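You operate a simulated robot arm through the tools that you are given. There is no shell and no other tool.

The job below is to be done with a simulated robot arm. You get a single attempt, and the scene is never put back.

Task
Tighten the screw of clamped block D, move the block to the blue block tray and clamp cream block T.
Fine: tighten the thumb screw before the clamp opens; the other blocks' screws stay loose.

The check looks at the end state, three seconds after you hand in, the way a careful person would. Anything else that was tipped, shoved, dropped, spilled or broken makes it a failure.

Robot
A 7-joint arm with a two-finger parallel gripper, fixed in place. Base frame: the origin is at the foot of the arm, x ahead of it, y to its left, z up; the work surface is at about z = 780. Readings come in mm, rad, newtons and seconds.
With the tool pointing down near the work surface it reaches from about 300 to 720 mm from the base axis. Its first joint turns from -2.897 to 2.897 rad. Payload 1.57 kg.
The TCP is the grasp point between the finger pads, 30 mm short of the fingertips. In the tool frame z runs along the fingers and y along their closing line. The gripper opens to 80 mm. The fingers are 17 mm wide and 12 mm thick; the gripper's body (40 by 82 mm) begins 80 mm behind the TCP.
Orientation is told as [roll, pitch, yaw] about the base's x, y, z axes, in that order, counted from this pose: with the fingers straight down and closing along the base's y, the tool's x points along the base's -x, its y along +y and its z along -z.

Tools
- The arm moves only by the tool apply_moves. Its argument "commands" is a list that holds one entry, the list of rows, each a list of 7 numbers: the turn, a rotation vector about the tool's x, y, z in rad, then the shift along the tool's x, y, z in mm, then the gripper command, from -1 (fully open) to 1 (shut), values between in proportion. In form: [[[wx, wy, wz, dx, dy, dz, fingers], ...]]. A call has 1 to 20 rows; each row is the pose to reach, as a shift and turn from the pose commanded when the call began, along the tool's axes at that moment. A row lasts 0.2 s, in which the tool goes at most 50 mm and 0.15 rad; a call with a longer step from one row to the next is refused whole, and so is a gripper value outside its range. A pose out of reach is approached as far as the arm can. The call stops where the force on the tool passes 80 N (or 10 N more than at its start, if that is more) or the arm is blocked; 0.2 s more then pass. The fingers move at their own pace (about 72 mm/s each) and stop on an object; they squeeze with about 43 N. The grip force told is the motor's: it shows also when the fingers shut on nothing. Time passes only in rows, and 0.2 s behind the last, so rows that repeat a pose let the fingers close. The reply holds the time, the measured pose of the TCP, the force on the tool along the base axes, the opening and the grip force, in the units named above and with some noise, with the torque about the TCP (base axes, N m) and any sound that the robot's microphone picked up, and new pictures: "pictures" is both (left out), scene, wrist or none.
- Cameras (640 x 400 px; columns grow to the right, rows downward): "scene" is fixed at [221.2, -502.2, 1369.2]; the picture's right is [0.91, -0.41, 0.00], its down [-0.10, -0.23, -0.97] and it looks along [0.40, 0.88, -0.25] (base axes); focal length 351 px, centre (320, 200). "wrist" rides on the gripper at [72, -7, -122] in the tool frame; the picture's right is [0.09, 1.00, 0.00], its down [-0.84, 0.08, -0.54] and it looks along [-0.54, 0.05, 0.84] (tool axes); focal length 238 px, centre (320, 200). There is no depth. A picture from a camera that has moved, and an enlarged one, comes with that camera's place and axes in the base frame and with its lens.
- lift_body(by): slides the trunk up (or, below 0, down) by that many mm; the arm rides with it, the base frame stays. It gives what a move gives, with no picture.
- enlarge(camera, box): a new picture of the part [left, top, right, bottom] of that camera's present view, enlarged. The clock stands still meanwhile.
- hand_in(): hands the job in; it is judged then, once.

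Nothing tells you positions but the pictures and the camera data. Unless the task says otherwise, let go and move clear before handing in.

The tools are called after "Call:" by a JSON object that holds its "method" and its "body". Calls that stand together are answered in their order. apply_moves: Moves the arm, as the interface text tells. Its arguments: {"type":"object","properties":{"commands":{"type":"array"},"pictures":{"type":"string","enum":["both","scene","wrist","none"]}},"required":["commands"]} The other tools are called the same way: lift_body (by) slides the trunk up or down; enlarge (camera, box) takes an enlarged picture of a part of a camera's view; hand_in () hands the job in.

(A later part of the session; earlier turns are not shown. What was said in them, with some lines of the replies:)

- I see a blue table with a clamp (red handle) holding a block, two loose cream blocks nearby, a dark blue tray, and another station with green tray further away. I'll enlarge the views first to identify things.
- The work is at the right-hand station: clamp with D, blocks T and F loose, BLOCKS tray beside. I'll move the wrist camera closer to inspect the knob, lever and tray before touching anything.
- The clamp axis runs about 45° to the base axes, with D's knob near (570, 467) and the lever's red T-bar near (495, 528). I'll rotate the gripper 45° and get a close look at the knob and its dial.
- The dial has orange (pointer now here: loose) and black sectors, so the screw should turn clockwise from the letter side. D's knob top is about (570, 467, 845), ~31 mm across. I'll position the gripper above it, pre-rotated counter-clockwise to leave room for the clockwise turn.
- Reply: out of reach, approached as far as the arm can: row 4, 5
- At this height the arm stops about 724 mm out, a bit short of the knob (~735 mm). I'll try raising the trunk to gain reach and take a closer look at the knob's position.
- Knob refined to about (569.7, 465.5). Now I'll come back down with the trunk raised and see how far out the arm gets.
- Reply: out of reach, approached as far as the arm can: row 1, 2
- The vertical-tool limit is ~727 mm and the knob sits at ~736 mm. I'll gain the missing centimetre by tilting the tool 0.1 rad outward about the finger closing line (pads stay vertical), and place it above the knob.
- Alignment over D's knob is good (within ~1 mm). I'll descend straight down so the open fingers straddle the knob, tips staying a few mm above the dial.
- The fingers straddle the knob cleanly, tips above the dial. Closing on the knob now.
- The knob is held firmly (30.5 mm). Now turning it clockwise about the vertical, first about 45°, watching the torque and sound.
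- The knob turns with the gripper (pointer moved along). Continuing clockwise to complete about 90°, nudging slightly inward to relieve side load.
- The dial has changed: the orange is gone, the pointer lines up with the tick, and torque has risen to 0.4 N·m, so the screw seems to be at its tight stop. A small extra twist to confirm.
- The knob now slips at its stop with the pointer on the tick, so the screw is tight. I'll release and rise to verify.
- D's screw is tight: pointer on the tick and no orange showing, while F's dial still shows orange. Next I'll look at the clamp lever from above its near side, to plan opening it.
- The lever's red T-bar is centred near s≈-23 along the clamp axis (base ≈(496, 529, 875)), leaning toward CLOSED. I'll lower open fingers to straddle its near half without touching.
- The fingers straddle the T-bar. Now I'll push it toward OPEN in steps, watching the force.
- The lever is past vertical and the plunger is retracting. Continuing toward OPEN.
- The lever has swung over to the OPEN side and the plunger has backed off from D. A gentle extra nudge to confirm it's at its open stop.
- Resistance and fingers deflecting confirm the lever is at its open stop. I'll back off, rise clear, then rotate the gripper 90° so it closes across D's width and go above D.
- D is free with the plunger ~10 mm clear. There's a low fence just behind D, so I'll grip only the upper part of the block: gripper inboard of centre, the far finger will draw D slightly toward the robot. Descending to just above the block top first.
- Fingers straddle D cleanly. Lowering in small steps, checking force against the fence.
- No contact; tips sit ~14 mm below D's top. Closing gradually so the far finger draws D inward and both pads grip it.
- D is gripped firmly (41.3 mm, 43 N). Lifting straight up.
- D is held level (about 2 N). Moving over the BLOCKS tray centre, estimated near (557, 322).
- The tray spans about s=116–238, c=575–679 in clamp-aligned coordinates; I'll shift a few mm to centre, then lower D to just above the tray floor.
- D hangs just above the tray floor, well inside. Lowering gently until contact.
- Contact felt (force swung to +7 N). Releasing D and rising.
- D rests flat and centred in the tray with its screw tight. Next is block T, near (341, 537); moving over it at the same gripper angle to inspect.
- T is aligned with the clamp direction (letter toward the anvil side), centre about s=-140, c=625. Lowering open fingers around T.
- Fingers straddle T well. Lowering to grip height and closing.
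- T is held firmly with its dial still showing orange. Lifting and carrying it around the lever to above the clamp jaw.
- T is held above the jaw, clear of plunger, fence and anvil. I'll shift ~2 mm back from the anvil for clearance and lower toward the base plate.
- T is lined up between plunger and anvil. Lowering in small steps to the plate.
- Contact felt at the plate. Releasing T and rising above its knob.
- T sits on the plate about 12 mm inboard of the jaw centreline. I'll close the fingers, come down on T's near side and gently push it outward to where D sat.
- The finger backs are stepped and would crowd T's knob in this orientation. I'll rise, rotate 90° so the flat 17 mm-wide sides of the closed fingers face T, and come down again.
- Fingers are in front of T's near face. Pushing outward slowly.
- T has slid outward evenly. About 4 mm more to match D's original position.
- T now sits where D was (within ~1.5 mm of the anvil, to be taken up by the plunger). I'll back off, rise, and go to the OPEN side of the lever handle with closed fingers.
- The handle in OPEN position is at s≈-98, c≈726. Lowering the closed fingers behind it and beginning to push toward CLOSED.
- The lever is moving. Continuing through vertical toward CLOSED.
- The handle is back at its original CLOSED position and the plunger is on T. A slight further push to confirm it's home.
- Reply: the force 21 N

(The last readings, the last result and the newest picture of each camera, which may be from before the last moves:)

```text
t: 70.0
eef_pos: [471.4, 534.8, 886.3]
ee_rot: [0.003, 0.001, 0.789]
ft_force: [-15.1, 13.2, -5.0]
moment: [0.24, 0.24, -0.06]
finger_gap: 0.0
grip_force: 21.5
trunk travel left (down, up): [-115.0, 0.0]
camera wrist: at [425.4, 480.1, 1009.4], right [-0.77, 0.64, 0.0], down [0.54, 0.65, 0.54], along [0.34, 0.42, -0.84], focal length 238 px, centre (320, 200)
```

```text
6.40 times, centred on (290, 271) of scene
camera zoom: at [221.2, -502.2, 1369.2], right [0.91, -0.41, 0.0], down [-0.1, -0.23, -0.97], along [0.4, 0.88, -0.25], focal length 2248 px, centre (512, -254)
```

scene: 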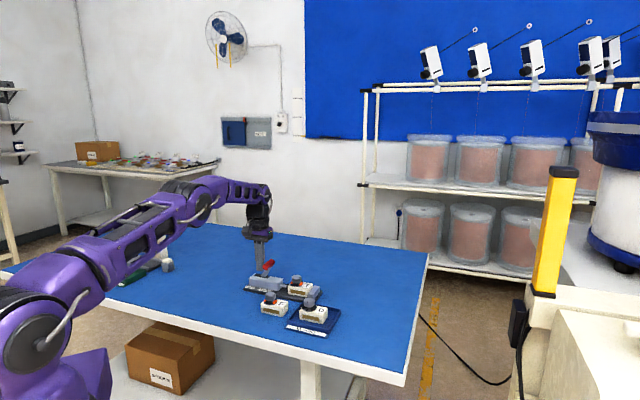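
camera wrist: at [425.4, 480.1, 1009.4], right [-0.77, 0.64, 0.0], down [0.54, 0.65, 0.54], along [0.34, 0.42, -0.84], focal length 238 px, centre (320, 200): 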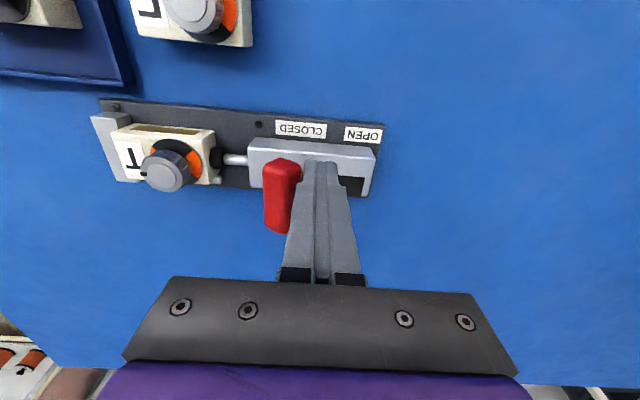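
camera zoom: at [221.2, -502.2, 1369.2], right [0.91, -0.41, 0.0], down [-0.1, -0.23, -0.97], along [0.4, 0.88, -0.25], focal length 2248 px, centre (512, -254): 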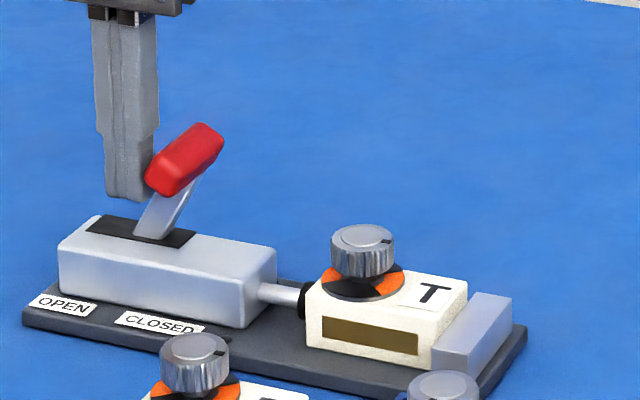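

The lever is firmly at its CLOSED stop (20 N, no more travel). Backing off and rising clear.

Call:
{"method": "apply_moves", "body": {"commands": [[[0, 0, 0, 0, 4, 0, 1], [0, 0, 0, 0, 12, 0, 1], [0, 0, 0, 0, 20, 0, 1], [0, 0, 0, 0, 20, -30, 1], [0, 0, 0, 0, 20, -70, 1], [0, 0, 0, 20, 20, -110, 1], [0, 0, 0, 60, 10, -130, 1], [0, 0, 0, 100, 0, -150, 0.5], [0, 0, 0, 130, -20, -160, -0.5], [0, 0, 0, 130, -20, -160, -0.5]]]}}

Call:
{"method": "enlarge", "body": {"camera": "scene", "box": [230, 240, 350, 340]}}

Call:
{"method": "enlarge", "body": {"camera": "wrist", "box": [160, 100, 420, 280]}}

```text
t: 72.2
eef_pos: [395.6, 426.5, 1047.8]
ee_rot: [0.0, -0.002, 0.786]
ft_force: [0.2, -0.4, -0.5]
moment: [-0.02, 0.01, 0.01]
finger_gap: 59.9
grip_force: 0.1
trunk travel left (down, up): [-115.0, 0.0]
camera wrist: at [349.3, 371.0, 1170.6], right [-0.77, 0.64, 0.0], down [0.54, 0.65, 0.54], along [0.35, 0.42, -0.84], focal length 238 px, centre (320, 200)
```

scene: 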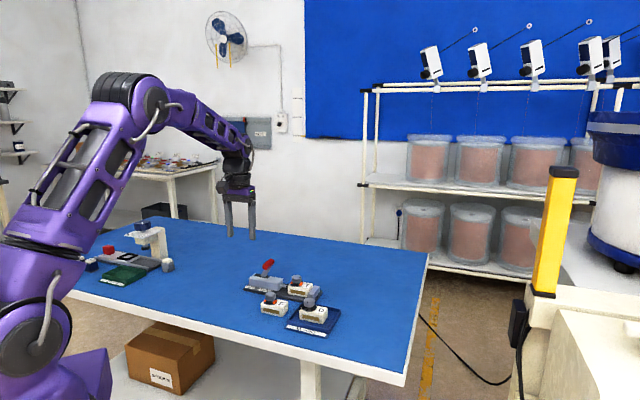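
wrist: 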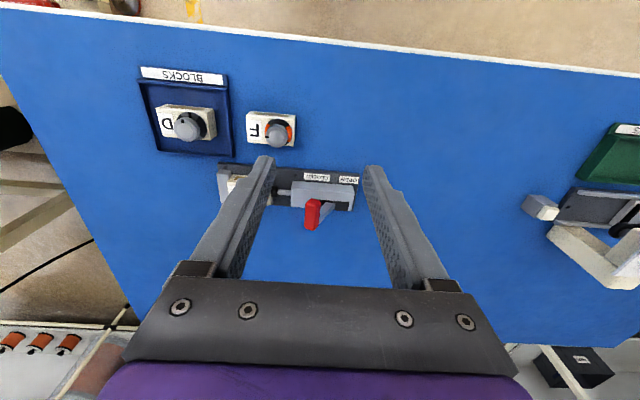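

```text
4.00 times, centred on (290, 290) of scene
camera zoom: at [221.2, -502.2, 1369.2], right [0.91, -0.41, 0.0], down [-0.1, -0.23, -0.97], along [0.4, 0.88, -0.25], focal length 1405 px, centre (440, -160)
```

zoom: 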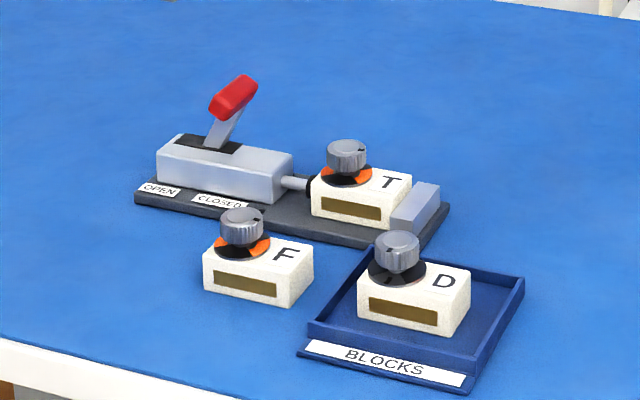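

```text
2.22 times, centred on (290, 190) of wrist
camera zoom: at [349.3, 371.0, 1170.6], right [-0.77, 0.64, 0.0], down [0.54, 0.65, 0.54], along [0.35, 0.42, -0.84], focal length 530 px, centre (387, 222)
```

zoom: 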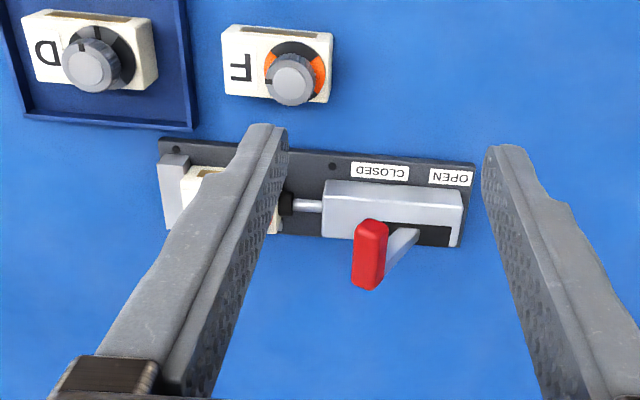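

T is clamped with lever CLOSED, D is in the tray. One last close check of contacts and dials before handing in.

Call:
{"method": "enlarge", "body": {"camera": "scene", "box": [275, 262, 335, 300]}}

Call:
{"method": "enlarge", "body": {"camera": "scene", "box": [255, 285, 345, 340]}}

```text
10.53 times, centred on (305, 281) of scene
camera zoom: at [221.2, -502.2, 1369.2], right [0.91, -0.41, 0.0], down [-0.1, -0.23, -0.97], along [0.4, 0.88, -0.25], focal length 3697 px, centre (478, -653)
```

zoom: 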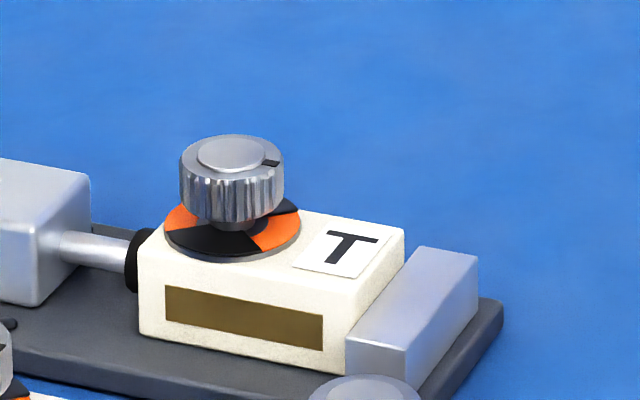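

```text
7.11 times, centred on (300, 312) of scene
camera zoom: at [221.2, -502.2, 1369.2], right [0.91, -0.41, 0.0], down [-0.1, -0.23, -0.97], along [0.4, 0.88, -0.25], focal length 2497 px, centre (462, -600)
```

zoom: 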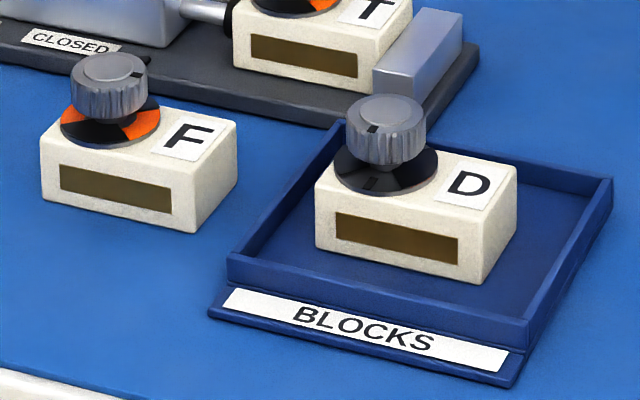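

The end state looks right. T is clamped between plunger and anvil with the lever CLOSED and its dial still orange. D is flat in the BLOCKS tray with its screw tight, F is untouched, and the arm is clear, so I'm handing in.

Call:
{"method": "hand_in", "body": {}}

```text
The job is handed in.
```

The job is handed in, and in the last pictures everything matched the task. I don't have the result of the check.

- **Block D:** I tightened its thumb screw while the clamp was still closed, turning it clockwise to its stop. The pointer sits on the tick and no orange shows. D now rests flat, near the middle of the BLOCKS tray.
- **Block T:** It is held between the plunger and the anvil, in about the same place D was. The lever is pushed fully to CLOSED. Its screw is still loose, with orange showing.
- **Block F:** I did not touch it, and its screw is still loose.

D and T both sat slightly beyond the arm's straight-down reach. I tilted the gripper to turn D's screw. I set T down about 12 mm short and pushed it gently outward into place. I saw nothing else tipped, shoved or dropped, and the arm was clear of the blocks and the clamp when I handed in.
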